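You operate a simulated robot arm through the tools that you are given. There is no shell and no other tool.

The job below is to be done with a simulated two-armed robot. You get a single attempt, and the scene is never put back.

TASK
Clamp the blue stop at about 35 cm on the tape, then reel the tape in.
Fine: pull the tape out to the end post first; reel it in with its red button.

It is judged by the outcome, as a careful person would: the job done as asked, and still so three seconds after it is handed in. It fails if anything else is knocked over, pushed out of place, dropped, spilled or broken.

THE ROBOT
Two 7-joint arms with fingered hands on one trunk that stands fixed in place. Base frame: the origin is at the foot of the trunk, x ahead of it, y to its left, z up. Readings come in mm, rad, newtons and seconds.
The left shoulder is at [25, 214, 1211], the right one opposite. With the tool pointing down near the work surface each hand reaches from about 120 to 620 mm from the base axis, measured 20 degrees to its own side. Payload 3.3 kg a hand.
Tool frame (each hand has its own): the origin (TCP) lies between the finger pads and is the grasp point; the fingertips stand 26 mm ahead of it; z points along the fingers, y is the line along which they close. The gripper opens to 132 mm. The gripper's body begins 73 mm behind the TCP. The gripper is a hand of 2 fingers: y runs from the thumb to the fingers, the wrist lies at [0, 0, -224] in the tool frame, and closing takes about 1.5 s.
Orientation is told as [roll, pitch, yaw] about the base's x, y, z axes, in that order, counted from this pose: with the fingers straight down and closing along the base's y, the tool's x points along the base's -x, its y along +y and its z along -z.

THE INTERFACE
- The arms move only by the tool move_arm. It takes "left_commands", "right_commands" or both (then of equal length, played together; a hand with none holds still); each is one flat list of numbers, 7 for each row, row after row: the shift along the base's x, y, z in mm, then the turn, a rotation vector about the base's x, y, z in degrees, then the gripper command, from -1 (fully open) to 1 (shut), values between in proportion. In form: [dx, dy, dz, wx, wy, wz, hand, dx, dy, dz, wx, wy, wz, hand, ...]. A call has 1 to 20 rows; each row shifts and turns the commanded pose from where the row before left it. Each row takes 0.2 s and may step no farther than 50 mm and 0.15 rad from the row before; otherwise, or with a gripper value out of range, the whole call is refused. A pose out of reach is approached as far as the arm can. The call stops where the force on the tool passes 40 N (or 10 N more than at its start, if that is more) or the arm is blocked; 0.2 s more then pass. Each finger travels about 153 mm/s and halts on what it meets, pressing with about 23 N; the grip force reading is that of the motor and also rises with nothing between the fingers. The clock runs only during rows and for 0.2 s after the last one: add rows that do not move to give the fingers time. The reply holds the time, the measured pose of the TCP, the force on the tool along the base axes, the opening and the grip force, in the units named above and with some noise, with the torque about the TCP (base axes, N m) and any sound that the robot's microphone picked up.
- Cameras (640 x 400 px; columns grow to the right, rows downward): "scene" is now at [94.9, 50.2, 1395.4]; the picture's right is [0.55, -0.83, 0.00], its down [-0.40, -0.27, -0.88] and it looks along [0.73, 0.48, -0.48] (base axes); focal length 325 px, centre (320, 200). "left" rides on the left gripper at [-66, -3, -99] in its tool frame; the picture's right is [0.04, -1.00, 0.00], its down [0.83, 0.03, -0.55] and it looks along [0.55, 0.02, 0.83] (tool axes); focal length 261 px, centre (320, 200). "right" rides on the right gripper at [65, -3, -99] in its tool frame; the picture's right is [0.04, 1.00, 0.00], its down [-0.83, 0.03, -0.55] and it looks along [-0.55, 0.02, 0.83] (tool axes); focal length 261 px, centre (320, 200).
- snapshot(camera): a new picture of that camera. The clock stands still meanwhile.
- slide_trunk(by): slides the trunk up (or, below 0, down) by that many mm; the arms and the scene camera ride with it, the base frame stays. It gives what a move gives, with no picture.
- set_grasp(shape, hand): the hand has 2 fingers and takes this shape, open, in about a second: jaw (thumb against the fingers, like two jaws); tri (thumb and two fingers); tip (a fingertip pinch); poke (one finger out to press); point (the index stretched); flat (the hand flat); cup (the hand cupped); fist (a fist). The gripper value then closes the fingers along that shape, each until it touches; the sizes above hold for jaw. It gives what a move gives, with no picture.
- aim_head(pan, tilt): turns the head with the scene camera to pan (to the left, within 1.501 rad either way) and tilt (down, from -0.506 to 1.204), counted from straight ahead of the robot. It gives what a move gives.
- probe_pixels(camera, pixels): for up to 12 pixels [column, row] of the newest picture of that camera ("zoom" is the newest enlarged one), the place [x, y, z] in the base frame of the surface seen there, good to about 3 mm. The clock stands still meanwhile.
- zoom(camera, box): a new picture of the part [left, top, right, bottom] of that camera's present view, enlarged. The clock stands still meanwhile.
- hand_in(): hands the job in; it is judged then, once.

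Leave the grippers open and the arms clear of the work at the hand-in unless told otherwise.

The tools are called after "Request:" by a JSON object that holds its "op" and its "data". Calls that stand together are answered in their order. move_arm: Moves the arms, as the interface text tells. Its arguments: {"type":"object","properties":{"left_commands":{"type":"array"},"right_commands":{"type":"array"}},"required":[]} The other tools are called the same way: slide_trunk (by) slides the trunk up or down; set_grasp (shape, hand) gives the hand a shape; aim_head (pan, tilt) turns the head that bears the scene camera; snapshot (camera) takes a picture; probe_pixels (camera, pixels) gives the place of the surface under pixels of a picture; zoom (camera, box) takes an enlarged picture of a part of a camera's view; hand_in () hands the job in.

At the start:

```text
time_s: 0.0
left_eef_pos: [303.1, 360.9, 1194.1]
left_ee_rot: [-0.001, 0.0, 0.001]
left_force: [0.0, 0.5, 1.0]
left_wrist_torque: [0.0, -0.01, 0.02]
left_opening: 131.9
left_grip_force: 0.1
left_shape: jaw
right_eef_pos: [283.2, 44.6, 1245.5]
right_ee_rot: [0.026, -0.001, -0.015]
right_force: [-0.6, 0.1, -0.3]
right_wrist_torque: [0.03, -0.02, 0.0]
right_opening: 131.6
right_grip_force: 0.0
right_shape: jaw
trunk travel left (down, up): [-492.0, 269.0]
head pan, tilt: [0.585, 0.503]
```

scene: 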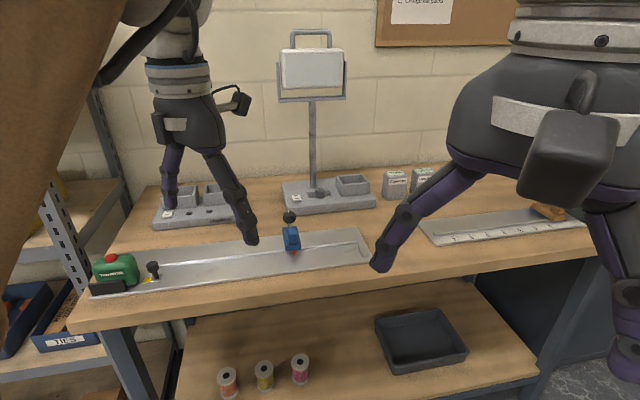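
right: 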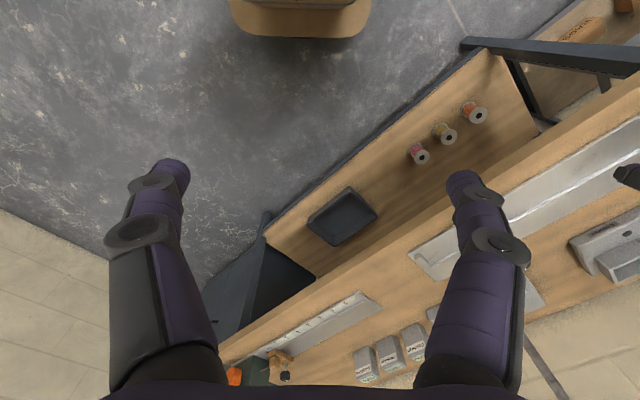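
left: 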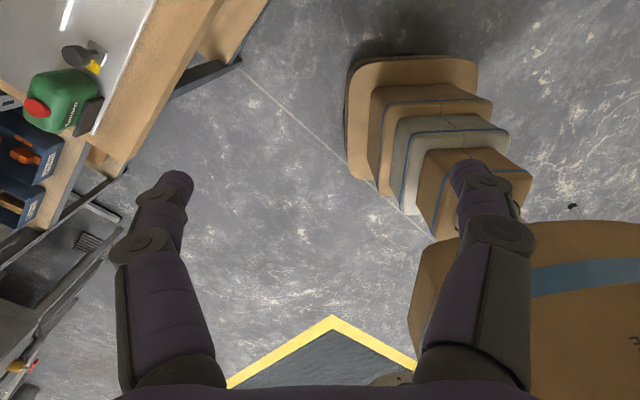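

I see a bench with a metal track: the green tape case with a red button at about (115,268), a dark knob with a yellow piece at (152,270), the blue stop with a black knob at (291,235). I'll take enlarged pictures to understand the parts.

Request:
{"op": "zoom", "data": {"camera": "scene", "box": [70, 200, 230, 300]}}

Request:
{"op": "zoom", "data": {"camera": "scene", "box": [230, 190, 390, 290]}}

```text
4.00 times, centred on (150, 250) of scene
```

zoom: 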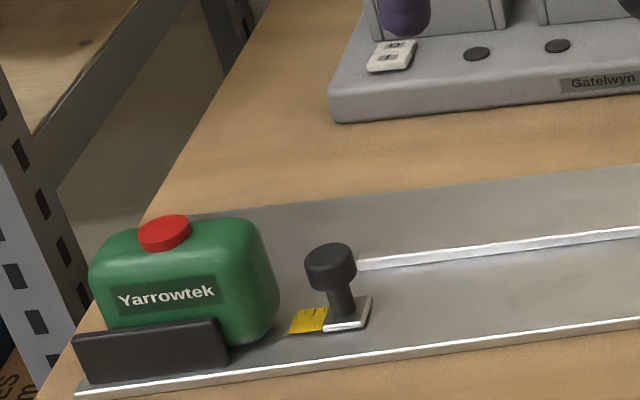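

```text
4.00 times, centred on (310, 240) of scene
```

zoom: 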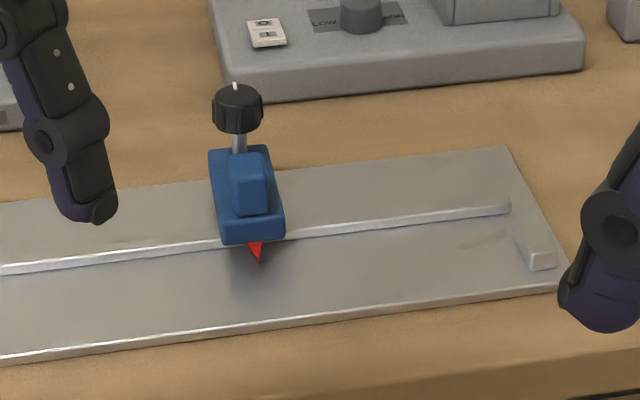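

The green case sits at the left end, a tape tab with a black knob handle protrudes, the blue stop rides a thin rail with a red pointer and a black turn knob behind it, and a light end post stands at the right end. I'll probe these points in the last zoom and take the other zoom again afterward.

Request:
{"op": "probe_pixels", "data": {"camera": "zoom", "pixels": [[237, 120], [235, 90], [239, 142], [250, 185], [250, 230], [258, 255], [220, 155], [280, 205], [400, 222], [543, 262], [535, 240], [515, 205]]}}

Request:
{"op": "probe_pixels", "data": {"camera": "scene", "pixels": [[111, 257], [115, 270], [152, 266], [155, 277], [148, 281], [100, 287], [125, 290], [130, 262], [170, 263], [240, 250], [300, 280], [365, 258]]}}

```text
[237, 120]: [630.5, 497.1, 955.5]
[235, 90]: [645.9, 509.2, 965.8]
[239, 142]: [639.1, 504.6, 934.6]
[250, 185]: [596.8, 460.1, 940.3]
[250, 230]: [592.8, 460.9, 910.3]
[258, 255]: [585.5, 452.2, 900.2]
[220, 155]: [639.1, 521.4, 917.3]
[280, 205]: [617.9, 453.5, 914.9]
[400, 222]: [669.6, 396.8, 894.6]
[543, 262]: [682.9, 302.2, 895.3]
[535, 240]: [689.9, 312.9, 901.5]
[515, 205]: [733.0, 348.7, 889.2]
```

```text
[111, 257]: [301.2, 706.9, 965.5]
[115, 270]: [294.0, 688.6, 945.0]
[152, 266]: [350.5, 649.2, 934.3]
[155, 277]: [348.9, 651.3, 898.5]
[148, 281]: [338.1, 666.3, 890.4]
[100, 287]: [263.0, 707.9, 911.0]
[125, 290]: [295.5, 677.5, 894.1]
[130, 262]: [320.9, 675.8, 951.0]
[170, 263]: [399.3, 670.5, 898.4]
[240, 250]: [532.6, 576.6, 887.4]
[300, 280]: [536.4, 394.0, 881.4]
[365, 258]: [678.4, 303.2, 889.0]
```

The track runs from roughly (300,700) to (690,312), with the case at the near-left end and the post at the far-right end. The arms hide part of the view, so I'll turn the head to centre the track first.

Request:
{"op": "aim_head", "data": {"pan": 0.8, "tilt": 0.68}}

Request:
{"op": "snapshot", "data": {"camera": "scene"}}

```text
time_s: 0.7
left_eef_pos: [305.2, 359.4, 1192.8]
left_ee_rot: [0.001, 0.0, 0.0]
left_force: [0.1, 0.3, 0.3]
left_wrist_torque: [-0.03, 0.0, -0.01]
left_opening: 131.8
left_grip_force: 0.0
left_shape: jaw
right_eef_pos: [283.6, 43.7, 1249.9]
right_ee_rot: [0.036, -0.002, -0.017]
right_force: [0.2, -0.5, 0.7]
right_wrist_torque: [0.01, 0.02, 0.02]
right_opening: 131.9
right_grip_force: 0.0
right_shape: jaw
trunk travel left (down, up): [-492.0, 269.0]
head pan, tilt: [0.799, 0.681]
```

```text
taken
```

scene: 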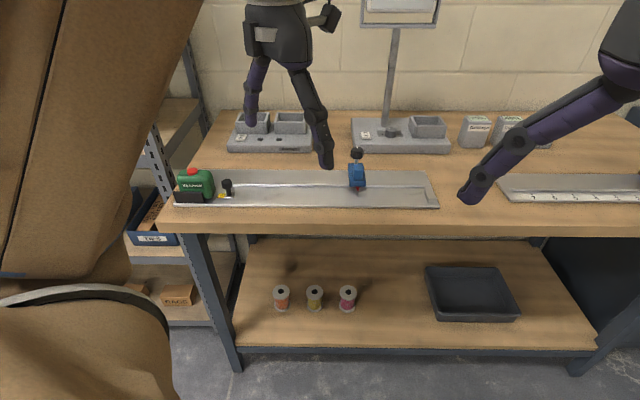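

The whole track is in view: case at (195,183), handle at (227,187), stop at (357,175), post at (433,198). I'll zoom on both halves, and on the other ruled track on the right.

Request:
{"op": "zoom", "data": {"camera": "scene", "box": [165, 150, 309, 240]}}

Request:
{"op": "zoom", "data": {"camera": "scene", "box": [310, 135, 454, 225]}}

Request:
{"op": "zoom", "data": {"camera": "scene", "box": [480, 130, 640, 230]}}

```text
4.44 times, centred on (237, 195) of scene
```

zoom: 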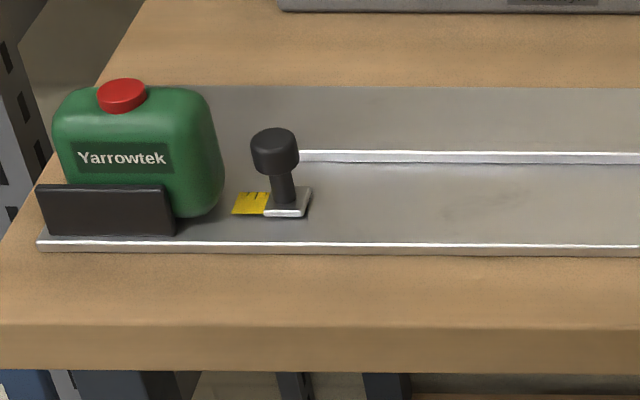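

```text
4.44 times, centred on (382, 180) of scene
```

zoom: 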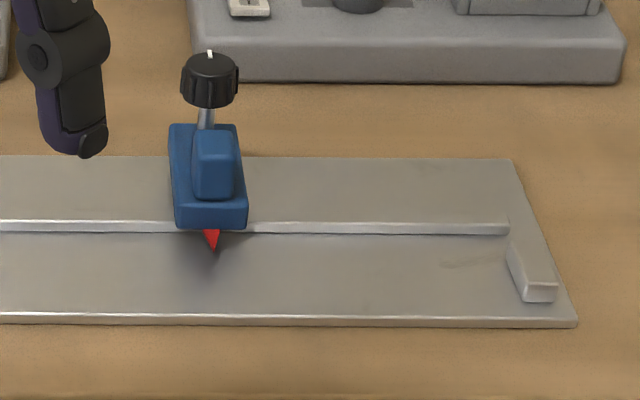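

```text
4.00 times, centred on (560, 180) of scene
```

zoom: 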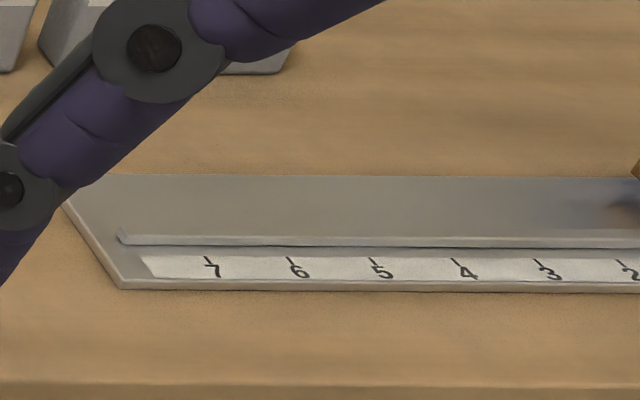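

The right track is a separate ruled scale (probably not part of the job). I'll now measure the case/handle area and the stop/post area precisely.

Request:
{"op": "zoom", "data": {"camera": "scene", "box": [165, 150, 309, 240]}}

Request:
{"op": "probe_pixels", "data": {"camera": "zoom", "pixels": [[274, 136], [270, 165], [284, 190], [298, 213], [309, 192], [270, 213], [238, 208], [122, 95], [122, 85], [320, 152], [600, 158], [40, 242]]}}

Request:
{"op": "zoom", "data": {"camera": "scene", "box": [310, 135, 454, 225]}}

Request:
{"op": "probe_pixels", "data": {"camera": "zoom", "pixels": [[210, 65], [210, 90], [205, 118], [180, 132], [235, 132], [183, 225], [240, 222], [213, 245], [20, 225], [500, 226], [522, 270], [540, 288]]}}

```text
4.44 times, centred on (237, 195) of scene
```

zoom: 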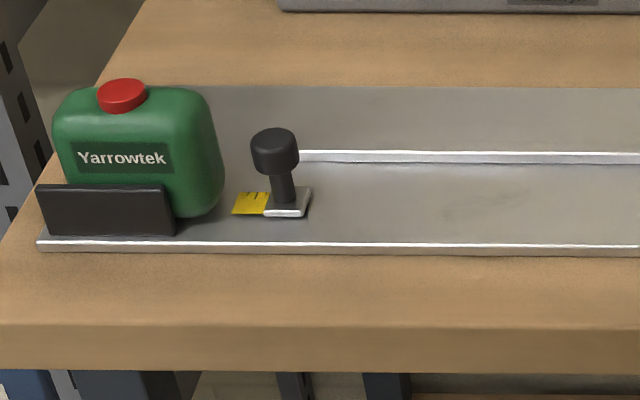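

```text
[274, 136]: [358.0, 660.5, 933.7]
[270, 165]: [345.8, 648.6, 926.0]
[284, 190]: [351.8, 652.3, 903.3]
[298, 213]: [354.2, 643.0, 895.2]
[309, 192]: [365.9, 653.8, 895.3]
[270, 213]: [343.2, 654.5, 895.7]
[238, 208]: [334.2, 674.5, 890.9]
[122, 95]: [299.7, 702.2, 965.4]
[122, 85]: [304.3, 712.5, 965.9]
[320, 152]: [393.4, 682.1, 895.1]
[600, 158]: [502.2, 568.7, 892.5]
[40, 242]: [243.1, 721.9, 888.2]
```

```text
4.44 times, centred on (382, 180) of scene
```

zoom: 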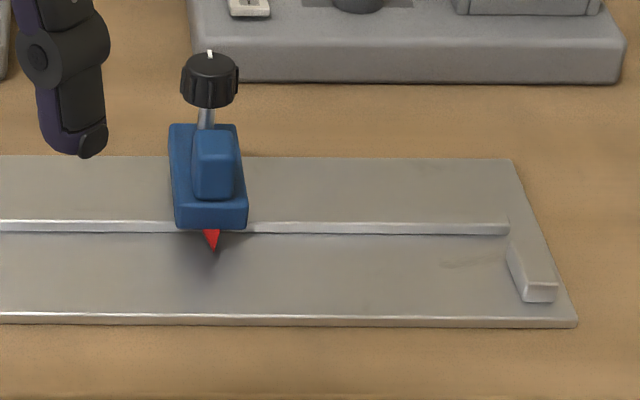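

```text
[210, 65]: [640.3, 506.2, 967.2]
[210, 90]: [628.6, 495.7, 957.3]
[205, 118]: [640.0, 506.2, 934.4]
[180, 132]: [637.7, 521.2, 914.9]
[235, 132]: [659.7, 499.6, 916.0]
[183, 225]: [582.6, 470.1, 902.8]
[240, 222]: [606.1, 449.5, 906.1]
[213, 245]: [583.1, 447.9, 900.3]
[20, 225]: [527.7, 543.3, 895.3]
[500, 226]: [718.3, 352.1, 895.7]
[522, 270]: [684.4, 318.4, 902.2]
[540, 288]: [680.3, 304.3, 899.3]
```

Track axes: along it d≈(0.71,-0.71), handle at s≈-213, stop at s≈95, post face at s≈258. Before moving I'll locate the nearby obstacles (trays, stand column, canisters, shelf post).

Request:
{"op": "probe_pixels", "data": {"camera": "scene", "pixels": [[391, 80], [395, 20], [365, 15], [435, 25], [355, 145], [425, 120], [235, 145], [305, 148], [290, 118], [470, 140], [180, 100], [150, 150]]}}

```text
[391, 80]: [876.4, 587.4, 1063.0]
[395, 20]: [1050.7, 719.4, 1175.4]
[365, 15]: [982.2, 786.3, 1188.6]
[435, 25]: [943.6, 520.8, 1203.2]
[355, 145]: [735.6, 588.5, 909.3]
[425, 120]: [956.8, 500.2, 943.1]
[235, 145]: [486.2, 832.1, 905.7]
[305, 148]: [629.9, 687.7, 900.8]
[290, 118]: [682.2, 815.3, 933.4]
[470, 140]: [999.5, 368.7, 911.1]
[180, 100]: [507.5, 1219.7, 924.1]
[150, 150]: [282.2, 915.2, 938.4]
```

Obstacles are well beyond the track (stand column at (876,587), tray fronts at t>850). I'll bring the left hand up and across to above the tape handle (352,654), at z≈1100, turning it 45° so the fingers close along the track.

Request:
{"op": "move_arm", "data": {"left_commands": [7, 42, -13, 0, 0, 6.43, -1, 7, 42, -13, 0, 0, 6.43, -1, 7, 42, -13, 0, 0, 6.43, -1, 7, 42, -13, 0, 0, 6.43, -1, 7, 42, -13, 0, 0, 6.43, -1, 7, 42, -13, 0, 0, 6.43, -1, 6, 42, -13, 0, 0, 6.42, -1, 0, 0, 0, 0, 0, 0, -1]}}

Request:
{"op": "snapshot", "data": {"camera": "scene"}}

Request:
{"op": "snapshot", "data": {"camera": "left"}}

```text
time_s: 2.5
left_eef_pos: [354.3, 653.6, 1104.2]
left_ee_rot: [-0.002, 0.0, 0.788]
left_force: [0.0, -0.4, 0.4]
left_wrist_torque: [0.02, -0.01, 0.01]
left_opening: 132.0
left_grip_force: 0.0
left_shape: jaw
right_eef_pos: [284.3, 42.4, 1248.2]
right_ee_rot: [0.036, -0.002, -0.018]
right_force: [0.4, 0.4, 0.4]
right_wrist_torque: [0.0, 0.02, -0.01]
right_opening: 131.8
right_grip_force: 0.0
right_shape: jaw
trunk travel left (down, up): [-492.0, 269.0]
head pan, tilt: [0.799, 0.681]
```

```text
taken
```

scene: 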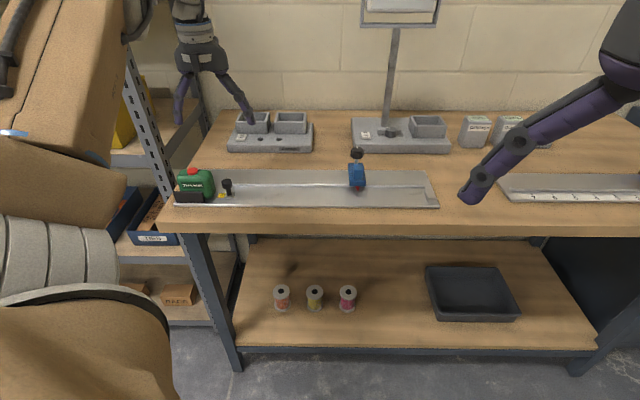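

```text
taken
```

left: 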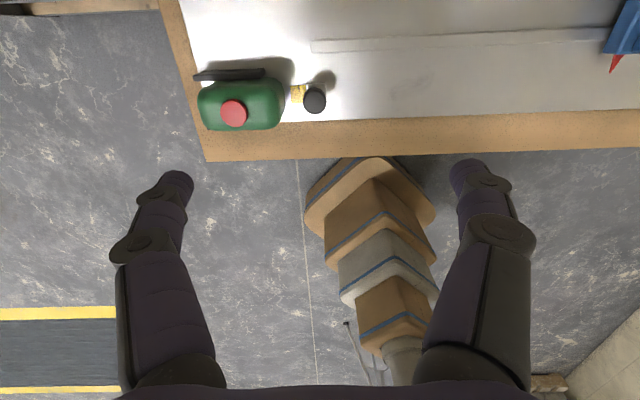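

The left hand is above the handle with clear view: case button (233,113), handle knob (314,100) in the left picture. Now I'll test how far this hand reaches with fingers down: move high along the track at z≈1100 toward the end post (677,328).

Request:
{"op": "move_arm", "data": {"left_commands": [32.3, -32.6, 0, 0, 0, 0, -1, 32.3, -32.6, 0, 0, 0, 0, -1, 32.3, -32.6, 0, 0, 0, 0, -1, 32.3, -32.6, 0, 0, 0, 0, -1, 32.3, -32.6, 0, 0, 0, 0, -1, 32.3, -32.6, 0, 0, 0, 0, -1, 32.3, -32.6, 0, 0, 0, 0, -1, 32.3, -32.6, 0, 0, 0, 0, -1, 32.3, -32.6, 0, 0, 0, 0, -1, 32.3, -32.6, 0, 0, 0, 0, -1, 0, 0, 0, 0, 0, 0, -1]}}

Request:
{"op": "snapshot", "data": {"camera": "scene"}}

Request:
{"op": "snapshot", "data": {"camera": "left"}}

```text
time_s: 4.9
left_eef_pos: [485.7, 459.7, 1086.2]
left_ee_rot: [-0.001, 0.0, 0.786]
left_force: [0.8, 1.2, 0.7]
left_wrist_torque: [-0.01, 0.0, -0.01]
left_opening: 132.0
left_grip_force: 0.1
left_shape: jaw
left hand out of reach, approached as far as the arm can: row 4, 5, 6, 7, 8, 9, 10
right_eef_pos: [283.9, 43.9, 1248.1]
right_ee_rot: [0.033, 0.0, -0.017]
right_force: [0.2, 0.2, -0.5]
right_wrist_torque: [-0.01, 0.02, -0.02]
right_opening: 131.8
right_grip_force: 0.0
right_shape: jaw
trunk travel left (down, up): [-492.0, 269.0]
head pan, tilt: [0.799, 0.681]
```

```text
taken
```

scene: 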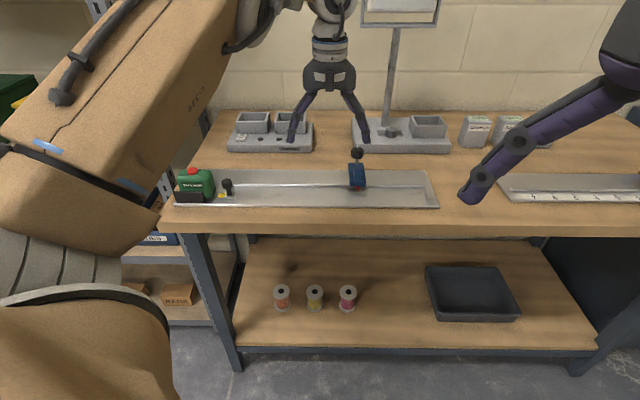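

```text
taken
```

left: 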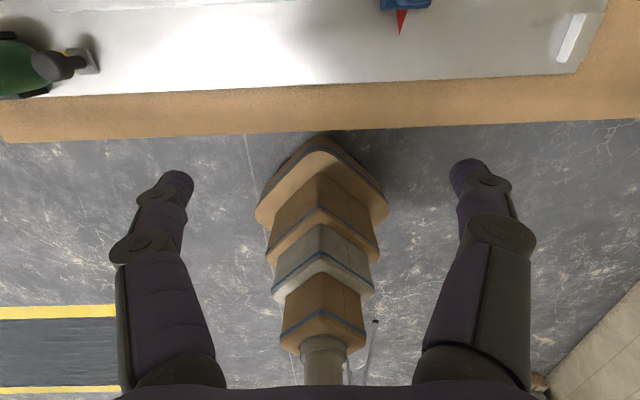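

The arm ran out of reach at about (486,460) with fingers straight down, so far poses will need the hand tilted. I'll make one small step back to see how the commanded pose continues after an out-of-reach call.

Request:
{"op": "move_arm", "data": {"left_commands": [-20, 20, 0, 0, 0, 0, -1, 0, 0, 0, 0, 0, 0, -1]}}

```text
time_s: 5.5
left_eef_pos: [465.9, 480.6, 1086.8]
left_ee_rot: [0.001, 0.0, 0.785]
left_force: [0.4, 0.1, 0.0]
left_wrist_torque: [0.02, 0.02, -0.02]
left_opening: 131.9
left_grip_force: 0.1
left_shape: jaw
right_eef_pos: [284.1, 44.4, 1248.4]
right_ee_rot: [0.032, 0.0, -0.018]
right_force: [0.7, -0.3, 0.0]
right_wrist_torque: [0.01, -0.01, 0.01]
right_opening: 132.1
right_grip_force: 0.1
right_shape: jaw
trunk travel left (down, up): [-492.0, 269.0]
head pan, tilt: [0.799, 0.681]
```

The commanded pose follows the measured one, good. Now I'll return above the tape handle, turning the hand to yaw −45° so the fingers close across the track (the case leaves only ~16 mm beside the knob), stopping at z≈1010 with the fingers open about 50 mm.

Request:
{"op": "move_arm", "data": {"left_commands": [-9.5, 14.4, -6.4, 0, 0, -7.5, -1, -9.5, 14.4, -6.4, 0, 0, -7.5, -1, -9.5, 14.4, -6.4, 0, 0, -7.5, -0.5, -9.5, 14.4, -6.4, 0, 0, -7.5, 0, -9.5, 14.4, -6.4, 0, 0, -7.5, 0.24, -9.5, 14.4, -6.4, 0, 0, -7.5, 0.24, -9.5, 14.4, -6.4, 0, 0, -7.5, 0.24, -9.5, 14.4, -6.4, 0, 0, -7.5, 0.24, -9.5, 14.4, -6.4, 0, 0, -7.5, 0.24, -9.5, 14.4, -6.4, 0, 0, -7.5, 0.24, -9.5, 14.4, -6.4, 0, 0, -7.5, 0.24, -9.5, 14.4, -6.4, 0, 0, -7.5, 0.24, 0, 0, 0, 0, 0, 0, 0.24]}}

Request:
{"op": "snapshot", "data": {"camera": "left"}}

Request:
{"op": "zoom", "data": {"camera": "scene", "box": [149, 120, 309, 220]}}

```text
time_s: 8.3
left_eef_pos: [351.0, 651.8, 1009.3]
left_ee_rot: [-0.002, 0.0, -0.787]
left_force: [-1.4, 0.2, 0.0]
left_wrist_torque: [-0.02, 0.04, 0.01]
left_opening: 50.4
left_grip_force: 0.1
left_shape: jaw
right_eef_pos: [283.9, 43.0, 1248.5]
right_ee_rot: [0.033, 0.0, -0.018]
right_force: [-0.3, 0.3, 0.2]
right_wrist_torque: [-0.02, 0.02, 0.0]
right_opening: 131.8
right_grip_force: 0.0
right_shape: jaw
trunk travel left (down, up): [-492.0, 269.0]
head pan, tilt: [0.799, 0.681]
```

```text
taken
```

left: 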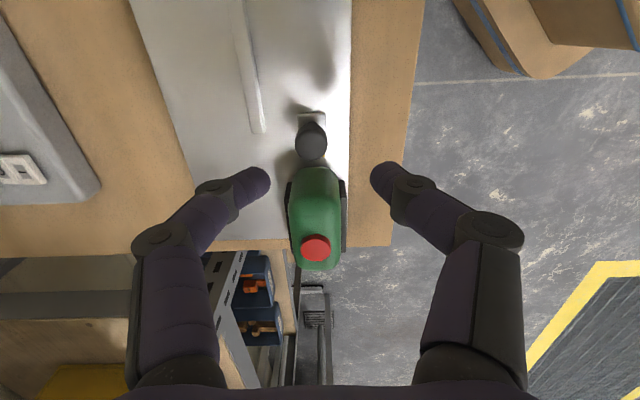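

```text
4.00 times, centred on (229, 170) of scene
```

zoom: 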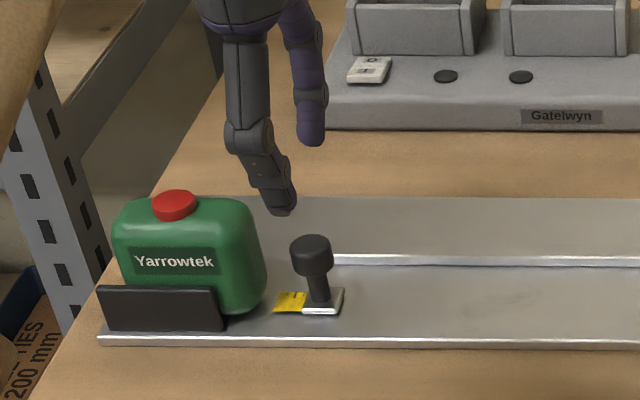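

The handle knob is at (311,140) in the left picture, between the finger lines. I'll probe its top and the case's near face with this camera for an accurate place.

Request:
{"op": "probe_pixels", "data": {"camera": "left", "pixels": [[311, 125], [311, 140], [300, 140], [323, 140], [311, 150], [312, 117], [315, 170], [295, 175], [338, 175], [315, 245], [302, 116], [326, 116]]}}

```text
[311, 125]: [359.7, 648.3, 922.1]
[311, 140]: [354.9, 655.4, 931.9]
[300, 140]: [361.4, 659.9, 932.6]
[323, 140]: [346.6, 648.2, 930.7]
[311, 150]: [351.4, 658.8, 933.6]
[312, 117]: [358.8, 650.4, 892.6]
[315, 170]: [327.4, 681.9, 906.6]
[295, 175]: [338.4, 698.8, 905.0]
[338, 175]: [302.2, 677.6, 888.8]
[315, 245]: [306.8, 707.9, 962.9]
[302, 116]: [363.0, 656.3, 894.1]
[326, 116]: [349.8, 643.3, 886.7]
```

The knob centre is at about (354,654), top z≈933. I'll lower the open fingers straight down to z≈930 around it.

Request:
{"op": "move_arm", "data": {"left_commands": [1, 0.7, -20, 0, 0, 0, 0.24, 1, 0.7, -20, 0, 0, 0, 0.24, 1, 0.6, -20, 0, 0, 0, 0.24, 0, 0, -19, 0, 0, 0, 0.24, 0, 0, 0, 0, 0, 0, 0.24]}}

Request:
{"op": "snapshot", "data": {"camera": "left"}}

Request:
{"op": "zoom", "data": {"camera": "scene", "box": [149, 120, 309, 220]}}

```text
time_s: 9.5
left_eef_pos: [354.9, 653.3, 931.0]
left_ee_rot: [0.001, 0.0, -0.784]
left_force: [-0.2, 0.1, 0.0]
left_wrist_torque: [0.03, 0.0, 0.01]
left_opening: 50.7
left_grip_force: 0.0
left_shape: jaw
right_eef_pos: [284.2, 44.0, 1248.2]
right_ee_rot: [0.034, -0.002, -0.017]
right_force: [-0.3, 0.1, 0.5]
right_wrist_torque: [0.01, 0.02, 0.0]
right_opening: 132.3
right_grip_force: 0.0
right_shape: jaw
trunk travel left (down, up): [-492.0, 269.0]
head pan, tilt: [0.799, 0.681]
```

```text
taken
```

left: 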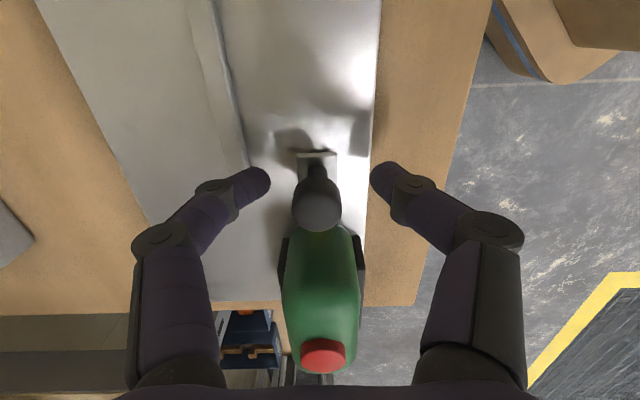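

```text
4.00 times, centred on (229, 170) of scene
```

zoom: 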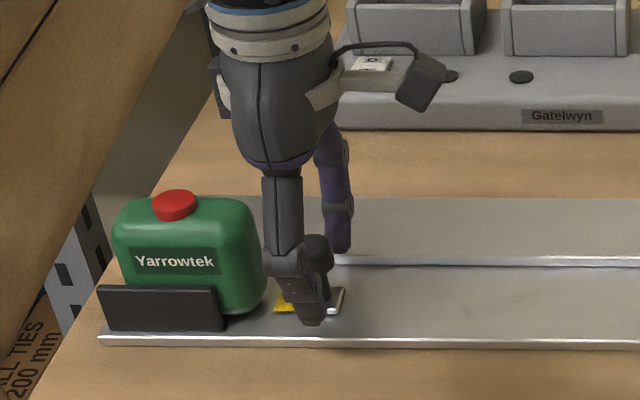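

The knob sits between the fingertips (at (317,205) in the left picture) with the fingers either side. Now I close the fingers on it.

Request:
{"op": "move_arm", "data": {"left_commands": [0, 0, 0, 0, 0, 0, 0.6, 0, 0, 0, 0, 0, 0, 1, 0, 0, 0, 0, 0, 0, 1, 0, 0, 0, 0, 0, 0, 1, 0, 0, 0, 0, 0, 0, 1]}}

```text
time_s: 10.7
left_eef_pos: [355.2, 653.5, 930.2]
left_ee_rot: [-0.002, 0.0, -0.785]
left_force: [-0.1, -6.7, -14.6]
left_wrist_torque: [-0.12, 0.01, 0.04]
left_opening: 8.1
left_grip_force: 23.4
left_shape: jaw
right_eef_pos: [284.7, 46.3, 1248.9]
right_ee_rot: [0.032, 0.001, -0.018]
right_force: [0.5, -0.4, -0.1]
right_wrist_torque: [-0.04, 0.01, 0.01]
right_opening: 132.1
right_grip_force: 0.1
right_shape: jaw
trunk travel left (down, up): [-492.0, 269.0]
head pan, tilt: [0.799, 0.681]
```

The opening fell to 8 mm with 23 N grip, so the fingertips may be on the stem under the knob. I'll look before pulling.

Request:
{"op": "snapshot", "data": {"camera": "left"}}

Request:
{"op": "zoom", "data": {"camera": "scene", "box": [173, 150, 269, 210]}}

```text
taken
```

left: 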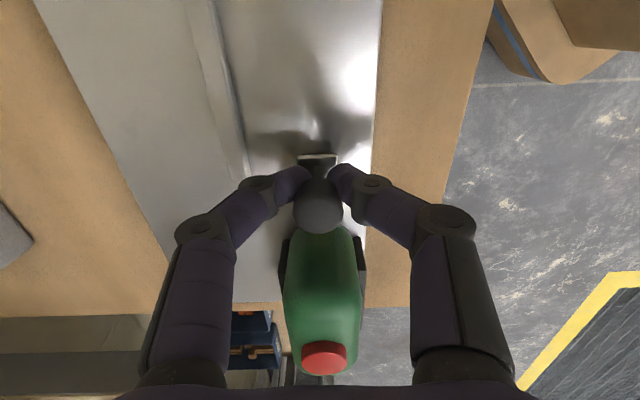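

```text
6.67 times, centred on (221, 180) of scene
```

zoom: 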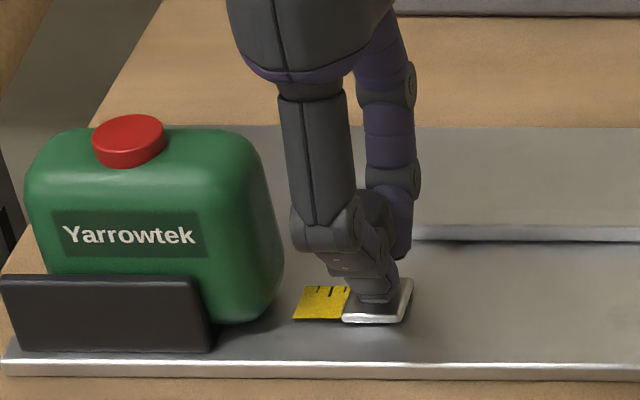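

The fingers hold the stem under the knob: a firm hold. I'll ease down 1 mm and pull the tape 30 mm along the track to feel the resistance.

Request:
{"op": "move_arm", "data": {"left_commands": [0, 0, -1.5, 0, 0, 0, 1, 5.3, -5.3, 0, 0, 0, 0, 1, 5.3, -5.3, 0, 0, 0, 0, 1, 5.3, -5.3, 0, 0, 0, 0, 1, 5.3, -5.3, 0, 0, 0, 0, 1, 0, 0, 0, 0, 0, 0, 1]}}

Request:
{"op": "zoom", "data": {"camera": "scene", "box": [173, 150, 269, 210]}}

```text
time_s: 12.1
left_eef_pos: [375.5, 633.9, 929.1]
left_ee_rot: [-0.002, 0.0, -0.785]
left_force: [-3.0, 1.2, -14.1]
left_wrist_torque: [-0.03, 0.06, 0.0]
left_opening: 7.0
left_grip_force: 22.3
left_shape: jaw
right_eef_pos: [284.7, 44.3, 1248.7]
right_ee_rot: [0.031, 0.001, -0.016]
right_force: [-0.1, -0.1, -0.6]
right_wrist_torque: [0.0, -0.02, 0.02]
right_opening: 131.9
right_grip_force: 0.1
right_shape: jaw
trunk travel left (down, up): [-492.0, 269.0]
head pan, tilt: [0.799, 0.681]
```

```text
6.67 times, centred on (221, 180) of scene
```

zoom: 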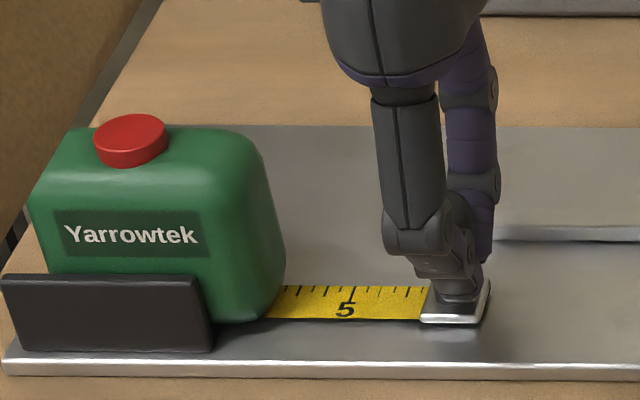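

The tape slides out at only ~3–4 N and shows "5" about 50 mm behind the hook's front edge, so the zero is the hook edge. I'll open the fingers to see whether the tape stays put by itself after this short pull.

Request:
{"op": "move_arm", "data": {"left_commands": [0, 0, 0, 0, 0, 0, 0.6, 0, 0, 0, 0, 0, 0, 0.24, 0, 0, 0, 0, 0, 0, 0.24, 0, 0, 0, 0, 0, 0, 0.24]}}

Request:
{"op": "zoom", "data": {"camera": "scene", "box": [173, 150, 269, 210]}}

Request:
{"op": "snapshot", "data": {"camera": "left"}}

```text
time_s: 13.1
left_eef_pos: [375.9, 633.2, 931.1]
left_ee_rot: [0.001, -0.001, -0.785]
left_force: [0.3, -0.3, -0.9]
left_wrist_torque: [-0.01, -0.03, -0.02]
left_opening: 49.9
left_grip_force: 0.0
left_shape: jaw
right_eef_pos: [284.1, 43.8, 1248.5]
right_ee_rot: [0.033, -0.002, -0.017]
right_force: [0.6, -0.3, 0.4]
right_wrist_torque: [0.0, 0.01, 0.02]
right_opening: 131.9
right_grip_force: 0.0
right_shape: jaw
trunk travel left (down, up): [-492.0, 269.0]
head pan, tilt: [0.799, 0.681]
```

```text
6.67 times, centred on (221, 180) of scene
```

zoom: 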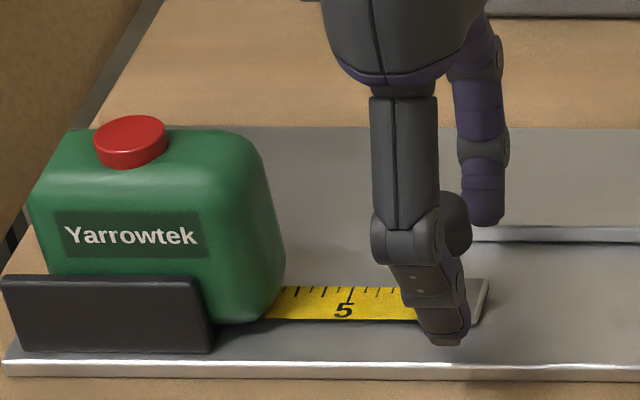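

```text
taken
```

left: 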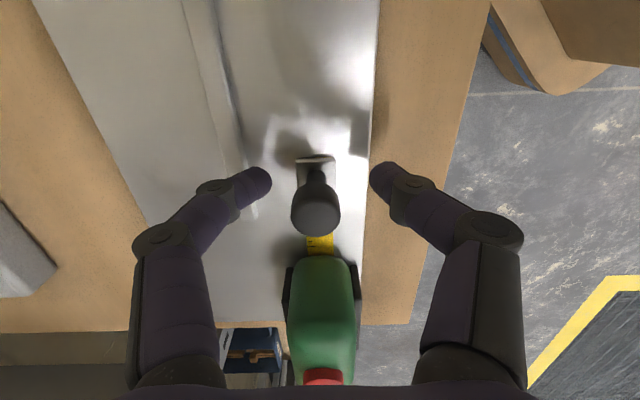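

The tape holds by itself when released. For the long pull I'll regrip on the knob's head (higher, z≈948) with the hand yawed to +10°, so I can tilt the hand forward as it goes out of straight-down reach.

Request:
{"op": "move_arm", "data": {"left_commands": [0, 0, 8, 0, 0, 0, 0.24, -0.3, 0.3, 9, 0, 0, 0, 0.24, 0, 0, 0, 0, 0, 6.9, 0.24, 0, 0, 0, 0, 0, 6.9, 0.24, 0, 0, 0, 0, 0, 6.9, 0.24, 0, 0, 0, 0, 0, 6.9, 0.24, 0, 0, 0, 0, 0, 6.9, 0.24, 0, 0, 0, 0, 0, 6.9, 0.24, 0, 0, 0, 0, 0, 6.9, 0.24, 0, 0, 0, 0, 0, 6.7, 0.24, 0, 0, 0, 0, 0, 0, 0.24]}}

Request:
{"op": "snapshot", "data": {"camera": "left"}}

```text
time_s: 15.5
left_eef_pos: [373.8, 632.9, 948.4]
left_ee_rot: [-0.001, -0.002, 0.177]
left_force: [-0.1, 0.4, -0.5]
left_wrist_torque: [0.0, 0.0, -0.01]
left_opening: 49.8
left_grip_force: 0.1
left_shape: jaw
right_eef_pos: [283.6, 43.9, 1248.8]
right_ee_rot: [0.034, -0.002, -0.018]
right_force: [-0.2, 0.6, -1.2]
right_wrist_torque: [0.0, -0.02, 0.02]
right_opening: 131.7
right_grip_force: 0.0
right_shape: jaw
trunk travel left (down, up): [-492.0, 269.0]
head pan, tilt: [0.799, 0.681]
```

```text
taken
```

left: 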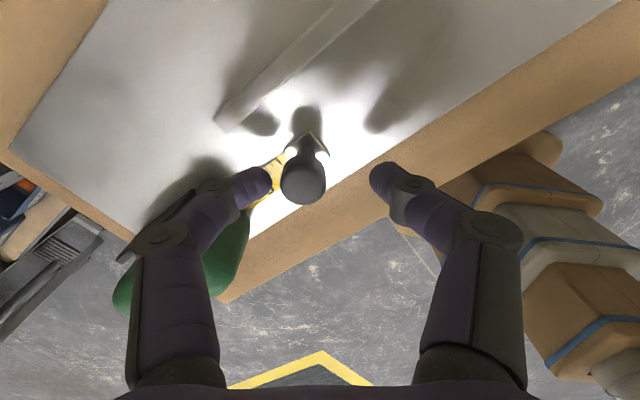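

The knob is at (303,182), left of the finger centre line at column 320. I'll probe it to correct the centring.

Request:
{"op": "probe_pixels", "data": {"camera": "left", "pixels": [[303, 185], [285, 182], [322, 182], [303, 172], [303, 200]]}}

```text
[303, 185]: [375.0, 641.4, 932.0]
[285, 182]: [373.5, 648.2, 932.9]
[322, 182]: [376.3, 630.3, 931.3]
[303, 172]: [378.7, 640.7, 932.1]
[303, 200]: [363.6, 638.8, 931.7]
```

The knob centre is about (374.5,639.5). I'll shift 6 mm in y and close on its head.

Request:
{"op": "move_arm", "data": {"left_commands": [0.5, 6.3, 0, 0, 0, 0, 0.24, 0, 0, 0, 0, 0, 0, 0.24, 0, 0, 0, 0, 0, 0, 0.6, 0, 0, 0, 0, 0, 0, 1, 0, 0, 0, 0, 0, 0, 1, 0, 0, 0, 0, 0, 0, 1, 0, 0, 0, 0, 0, 0, 1]}}

Request:
{"op": "snapshot", "data": {"camera": "left"}}

Request:
{"op": "zoom", "data": {"camera": "scene", "box": [173, 150, 269, 210]}}

```text
time_s: 17.1
left_eef_pos: [376.0, 638.9, 948.0]
left_ee_rot: [-0.001, 0.001, 0.175]
left_force: [2.0, -0.3, -1.8]
left_wrist_torque: [-0.02, -0.02, -0.01]
left_opening: 16.3
left_grip_force: 22.8
left_shape: jaw
right_eef_pos: [284.4, 44.1, 1247.5]
right_ee_rot: [0.034, 0.0, -0.019]
right_force: [-0.6, -0.8, 0.2]
right_wrist_torque: [-0.02, -0.01, 0.01]
right_opening: 131.8
right_grip_force: 0.1
right_shape: jaw
trunk travel left (down, up): [-492.0, 269.0]
head pan, tilt: [0.799, 0.681]
```

```text
taken
```

left: 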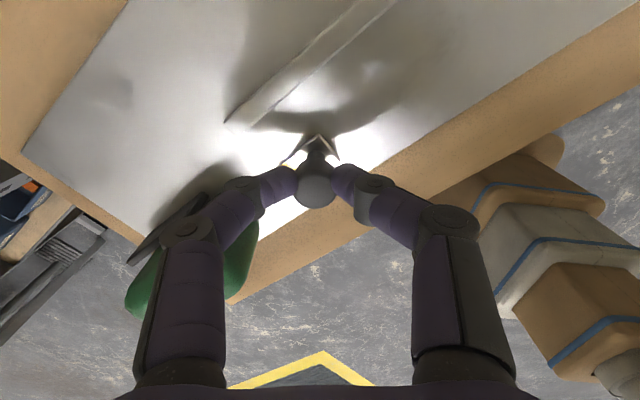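

```text
6.67 times, centred on (221, 180) of scene
```

zoom: 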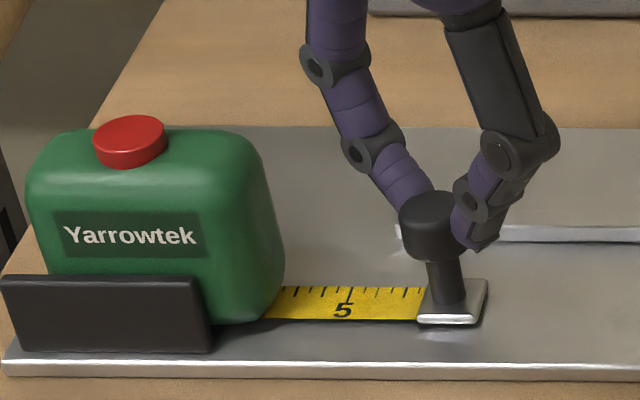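

The fingers hold the knob's head evenly. I'll pull 160 mm along the track while tilting the hand 20° about the finger-closing axis.

Request:
{"op": "move_arm", "data": {"left_commands": [13.2, -14.3, -0.17, 0.434, -2.46, 0, 1, 13.2, -14.3, -0.17, 0.434, -2.46, 0, 1, 13.2, -14.3, -0.17, 0.434, -2.46, 0, 1, 13.2, -14.3, -0.17, 0.434, -2.46, 0, 1, 13.2, -14.3, -0.17, 0.434, -2.46, 0, 1, 13.2, -14.3, -0.17, 0.434, -2.46, 0, 1, 13.2, -14.3, -0.17, 0.434, -2.46, 0, 1, 13.2, -14.3, -0.17, 0.434, -2.46, 0, 1, 0, 0, 0, 0, 0, 0, 1]}}

Request:
{"op": "snapshot", "data": {"camera": "left"}}

Request:
{"op": "snapshot", "data": {"camera": "scene"}}

```text
time_s: 19.1
left_eef_pos: [481.2, 524.7, 946.5]
left_ee_rot: [-0.001, -0.351, 0.175]
left_force: [2.3, 5.7, 10.3]
left_wrist_torque: [0.23, 0.07, 0.07]
left_opening: 17.3
left_grip_force: 23.0
left_shape: jaw
right_eef_pos: [283.6, 44.9, 1250.0]
right_ee_rot: [0.033, -0.002, -0.017]
right_force: [0.4, 0.0, 0.3]
right_wrist_torque: [0.02, -0.01, -0.02]
right_opening: 132.2
right_grip_force: 0.2
right_shape: jaw
trunk travel left (down, up): [-492.0, 269.0]
head pan, tilt: [0.799, 0.681]
```

```text
taken
```

left: 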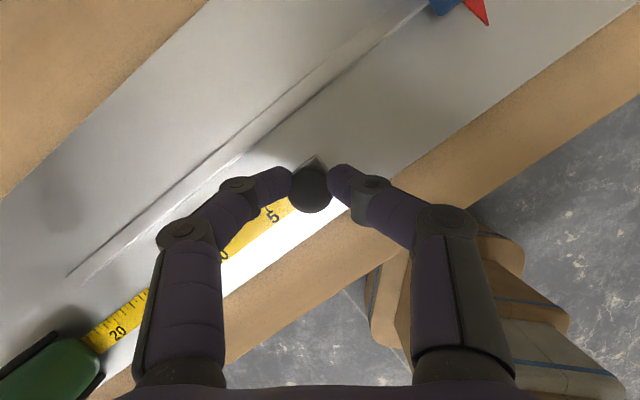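

```text
taken
```

scene: 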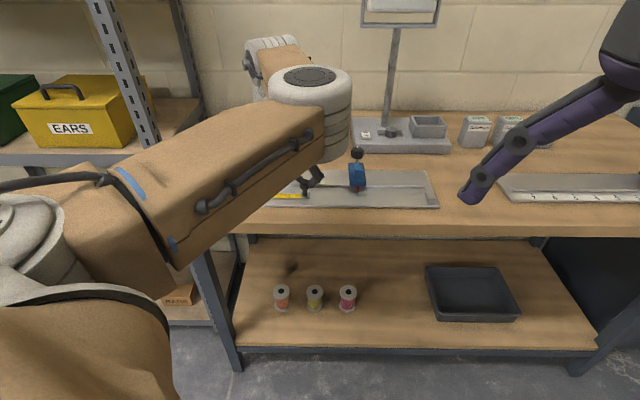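

About 22 cm is out and the pull stays straight (t≈717). The +side finger would pass only ~3 mm from the blue stop at this hand yaw, so I'll open, rotate the hand +20° around the knob, and look before gripping again.

Request:
{"op": "move_arm", "data": {"left_commands": [0, 0, 0, 0, 0, 0, 0.6, 0, 0, 1.5, 0, 0, 0, 0.3, 0, 0, 0, 0, 0, 0, 0.3, 0.3, -0.8, 0, 0, 0, 6.67, 0.3, 0.3, -0.8, 0, 0, 0, 6.67, 0.3, 0.3, -0.8, 0, 0, 0, 6.67, 0.3, 0, 0, 0, 0, 0, 0, 0.3]}}

Request:
{"op": "snapshot", "data": {"camera": "left"}}

```text
time_s: 20.7
left_eef_pos: [482.3, 522.1, 947.8]
left_ee_rot: [0.002, -0.35, 0.526]
left_force: [-0.5, 1.1, 0.0]
left_wrist_torque: [0.0, -0.01, 0.02]
left_opening: 45.6
left_grip_force: 0.1
left_shape: jaw
right_eef_pos: [283.7, 43.8, 1249.0]
right_ee_rot: [0.032, -0.003, -0.016]
right_force: [-0.7, -0.7, -0.1]
right_wrist_torque: [0.01, 0.04, -0.02]
right_opening: 131.9
right_grip_force: 0.0
right_shape: jaw
trunk travel left (down, up): [-492.0, 269.0]
head pan, tilt: [0.799, 0.681]
```

```text
taken
```

left: 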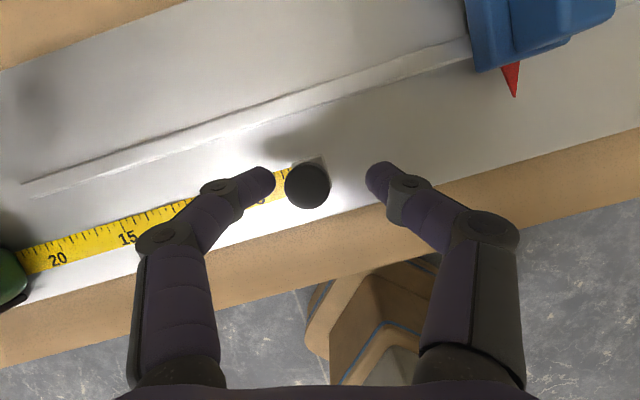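

The knob is at (307,186), slightly left of centre. I'll probe it to re-centre.

Request:
{"op": "probe_pixels", "data": {"camera": "left", "pixels": [[307, 186], [288, 186], [326, 186], [307, 170], [307, 203], [505, 75], [515, 92], [480, 60]]}}

```text
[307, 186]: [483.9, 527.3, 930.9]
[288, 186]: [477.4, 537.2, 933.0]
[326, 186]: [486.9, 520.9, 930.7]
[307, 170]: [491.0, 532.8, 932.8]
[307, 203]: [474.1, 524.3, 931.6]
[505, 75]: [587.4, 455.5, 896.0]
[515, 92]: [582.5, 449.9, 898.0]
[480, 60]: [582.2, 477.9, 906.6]
```

The knob centre is (482.4,528.8); I'll shift (−5.5,+2.6) to centre the tips on it and close.

Request:
{"op": "move_arm", "data": {"left_commands": [-5.5, 2.6, 0, 0, 0, 0, 0.3, 0, 0, 0, 0, 0, 0, 0.3, 0, 0, 0, 0, 0, 0, 0.6, 0, 0, 0, 0, 0, 0, 1, 0, 0, 0, 0, 0, 0, 1, 0, 0, 0, 0, 0, 0, 1]}}

Request:
{"op": "snapshot", "data": {"camera": "left"}}

```text
time_s: 22.1
left_eef_pos: [474.8, 524.3, 948.3]
left_ee_rot: [0.001, -0.347, 0.522]
left_force: [-1.5, -1.3, -2.4]
left_wrist_torque: [0.01, 0.03, -0.05]
left_opening: 16.7
left_grip_force: 22.9
left_shape: jaw
right_eef_pos: [284.2, 43.8, 1248.0]
right_ee_rot: [0.033, -0.002, -0.019]
right_force: [-0.9, 0.5, 1.0]
right_wrist_torque: [-0.04, -0.01, -0.01]
right_opening: 131.9
right_grip_force: 0.1
right_shape: jaw
trunk travel left (down, up): [-492.0, 269.0]
head pan, tilt: [0.799, 0.681]
```

```text
taken
```

left: 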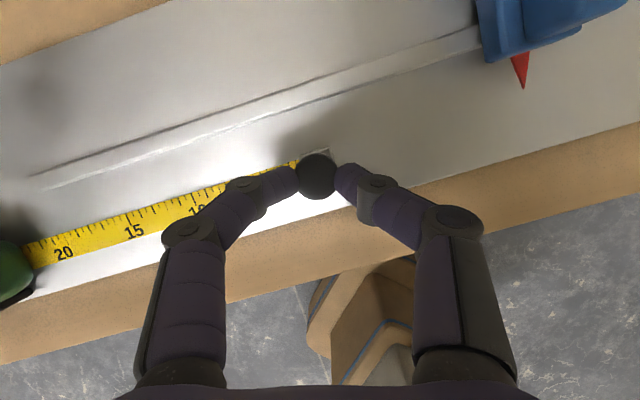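

Good hold. I continue pulling 160 mm along the track, tilting another 20°.

Request:
{"op": "move_arm", "data": {"left_commands": [13.42, -14.55, -0.4, 1.25, -2.165, 0, 1, 13.42, -14.55, -0.4, 1.25, -2.165, 0, 1, 13.42, -14.55, -0.4, 1.25, -2.165, 0, 1, 13.42, -14.55, -0.4, 1.25, -2.165, 0, 1, 13.42, -14.55, -0.4, 1.25, -2.165, 0, 1, 13.42, -14.55, -0.4, 1.25, -2.165, 0, 1, 13.42, -14.55, -0.4, 1.25, -2.165, 0, 1, 13.42, -14.55, -0.4, 1.25, -2.165, 0, 1, 0, 0, 0, 0, 0, 0, 1]}}

Request:
{"op": "snapshot", "data": {"camera": "left"}}

Request:
{"op": "snapshot", "data": {"camera": "scene"}}

```text
time_s: 24.1
left_eef_pos: [582.5, 424.7, 951.5]
left_ee_rot: [0.002, -0.714, 0.55]
left_force: [1.0, -0.8, 0.3]
left_wrist_torque: [0.0, 0.0, 0.01]
left_opening: 10.2
left_grip_force: 23.3
left_shape: jaw
right_eef_pos: [283.6, 43.5, 1249.9]
right_ee_rot: [0.034, 0.001, -0.017]
right_force: [-0.1, 0.4, 0.2]
right_wrist_torque: [0.01, -0.01, -0.01]
right_opening: 132.1
right_grip_force: 0.0
right_shape: jaw
trunk travel left (down, up): [-492.0, 269.0]
head pan, tilt: [0.799, 0.681]
```

```text
taken
```

left: 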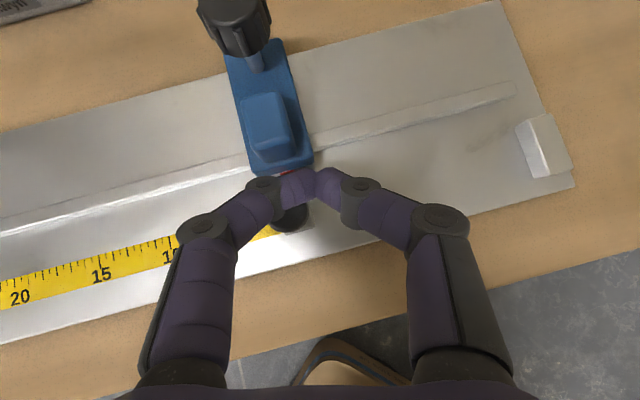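

```text
taken
```

scene: 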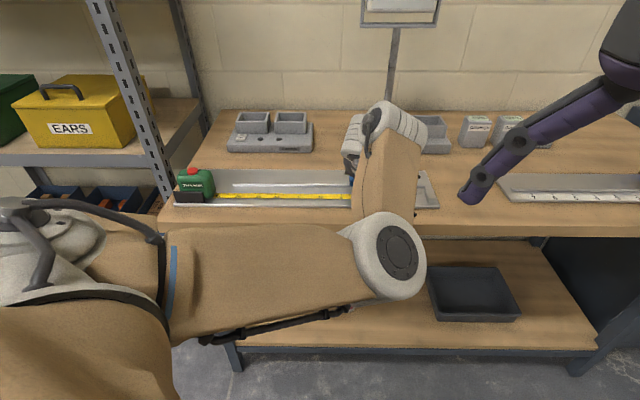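

The grip slipped off the knob near the stop: the knob now sits at (290,215) under the fingers, and the tape is pulled out to about there. Force is near zero. I'll lift the hand up and back to look again.

Request:
{"op": "move_arm", "data": {"left_commands": [-5, -5, 15, 0, 0, 0, 1, -8, -8, 20, 0, 0, 0, 0.6, -8, -8, 20, 0, 0, 0, 0.3, 0, 0, 0, 0, 0, 0, 0.3]}}

Request:
{"op": "snapshot", "data": {"camera": "left"}}

```text
time_s: 25.1
left_eef_pos: [562.4, 406.8, 1000.4]
left_ee_rot: [0.015, -0.706, 0.543]
left_force: [0.1, -0.9, -0.2]
left_wrist_torque: [-0.04, -0.01, 0.02]
left_opening: 45.7
left_grip_force: 0.1
left_shape: jaw
left hand out of reach, approached as far as the arm can: row 3
right_eef_pos: [284.3, 42.5, 1248.4]
right_ee_rot: [0.033, -0.002, -0.016]
right_force: [1.0, -0.4, 0.4]
right_wrist_torque: [0.01, 0.02, 0.01]
right_opening: 132.2
right_grip_force: 0.1
right_shape: jaw
trunk travel left (down, up): [-492.0, 269.0]
head pan, tilt: [0.799, 0.681]
```

```text
taken
```

left: 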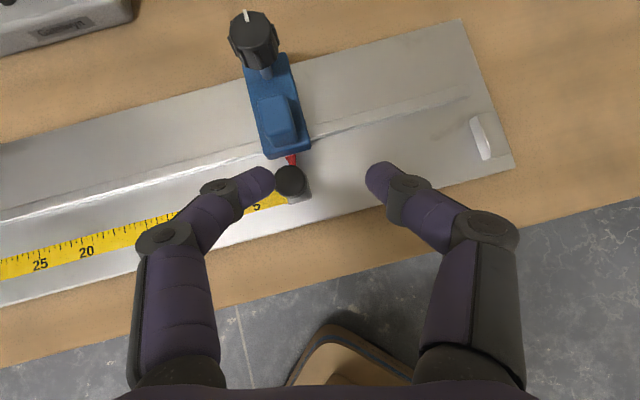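

The hook is now just below the stop; the knob is at (291,182). I'll probe the knob, the post and the stop from here.

Request:
{"op": "probe_pixels", "data": {"camera": "left", "pixels": [[291, 175], [278, 178], [305, 178], [291, 168], [291, 190], [480, 135], [485, 150], [475, 122], [290, 158], [270, 150], [310, 145], [254, 30]]}}

Request:
{"op": "zoom", "data": {"camera": "left", "box": [400, 80, 560, 180]}}

Request:
{"op": "zoom", "data": {"camera": "left", "box": [200, 0, 360, 100]}}

```text
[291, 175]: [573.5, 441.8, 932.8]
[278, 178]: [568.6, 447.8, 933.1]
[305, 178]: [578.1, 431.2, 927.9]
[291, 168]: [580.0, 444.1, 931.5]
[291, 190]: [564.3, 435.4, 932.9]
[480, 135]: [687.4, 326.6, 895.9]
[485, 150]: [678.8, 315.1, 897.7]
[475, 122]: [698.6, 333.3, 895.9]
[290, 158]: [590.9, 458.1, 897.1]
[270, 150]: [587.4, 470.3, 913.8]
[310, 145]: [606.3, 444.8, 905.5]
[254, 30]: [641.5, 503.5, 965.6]
```

```text
4.00 times, centred on (480, 130) of left
```

zoom: 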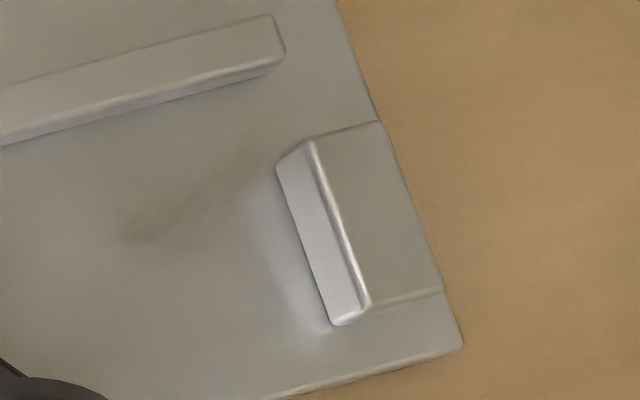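

```text
4.00 times, centred on (280, 50) of left
```

zoom: 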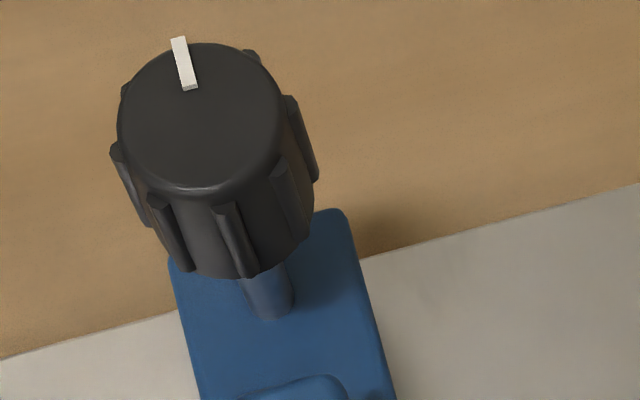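

The hook centre is at (573,440), the post face at s≈257, so about 153 mm of pull remains. I'll test whether the tilted hand can reach the spot above the post at z≈970.

Request:
{"op": "move_arm", "data": {"left_commands": [26.6, -20.5, -7.5, 0, 0, 0, 0.3, 26.6, -20.5, -7.5, 0, 0, 0, 0.3, 26.6, -20.5, -7.5, 0, 0, 0, 0.3, 26.6, -20.5, -7.5, 0, 0, 0, 0.3, 0, 0, 0, 0, 0, 0, 0.3]}}

Request:
{"op": "snapshot", "data": {"camera": "left"}}

Request:
{"op": "snapshot", "data": {"camera": "scene"}}

```text
time_s: 26.3
left_eef_pos: [674.0, 303.5, 969.8]
left_ee_rot: [-0.004, -0.7, 0.524]
left_force: [-0.6, -0.3, -0.5]
left_wrist_torque: [-0.01, 0.0, 0.01]
left_opening: 46.0
left_grip_force: 0.1
left_shape: jaw
right_eef_pos: [283.9, 43.3, 1248.6]
right_ee_rot: [0.034, -0.002, -0.019]
right_force: [-0.7, 0.0, -0.1]
right_wrist_torque: [-0.01, -0.01, 0.01]
right_opening: 131.7
right_grip_force: 0.1
right_shape: jaw
trunk travel left (down, up): [-492.0, 269.0]
head pan, tilt: [0.799, 0.681]
```

```text
taken
```

left: 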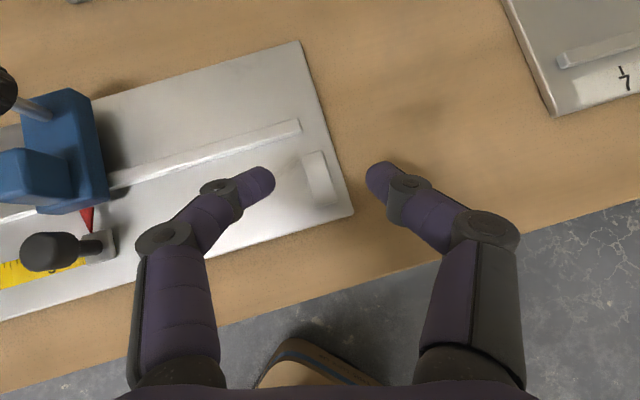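

```text
taken
```

scene: 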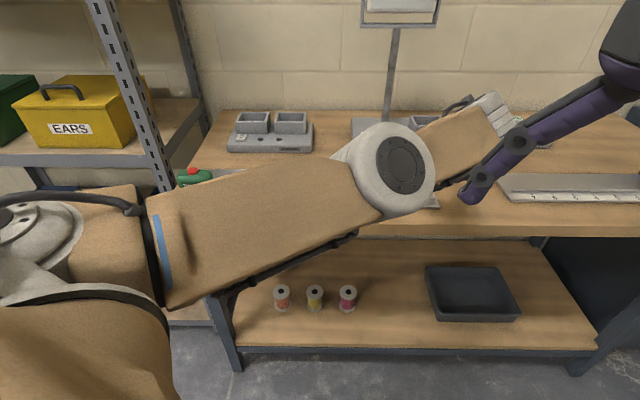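

The pose is reachable. The measured place (674,303) differs from what I expected (669,325), so I'll wait a moment and read it again.

Request:
{"op": "move_arm", "data": {"left_commands": [0, 0, 0, 0, 0, 0, 0.3, 0, 0, 0, 0, 0, 0, 0.3]}}

```text
time_s: 26.9
left_eef_pos: [674.0, 305.5, 967.8]
left_ee_rot: [-0.003, -0.697, 0.524]
left_force: [-0.1, 0.3, -0.2]
left_wrist_torque: [0.0, -0.03, -0.01]
left_opening: 45.9
left_grip_force: 0.0
left_shape: jaw
right_eef_pos: [284.1, 43.3, 1247.8]
right_ee_rot: [0.033, 0.001, -0.017]
right_force: [0.3, 0.7, -0.7]
right_wrist_torque: [-0.01, -0.01, 0.01]
right_opening: 132.0
right_grip_force: 0.0
right_shape: jaw
trunk travel left (down, up): [-492.0, 269.0]
head pan, tilt: [0.799, 0.681]
```

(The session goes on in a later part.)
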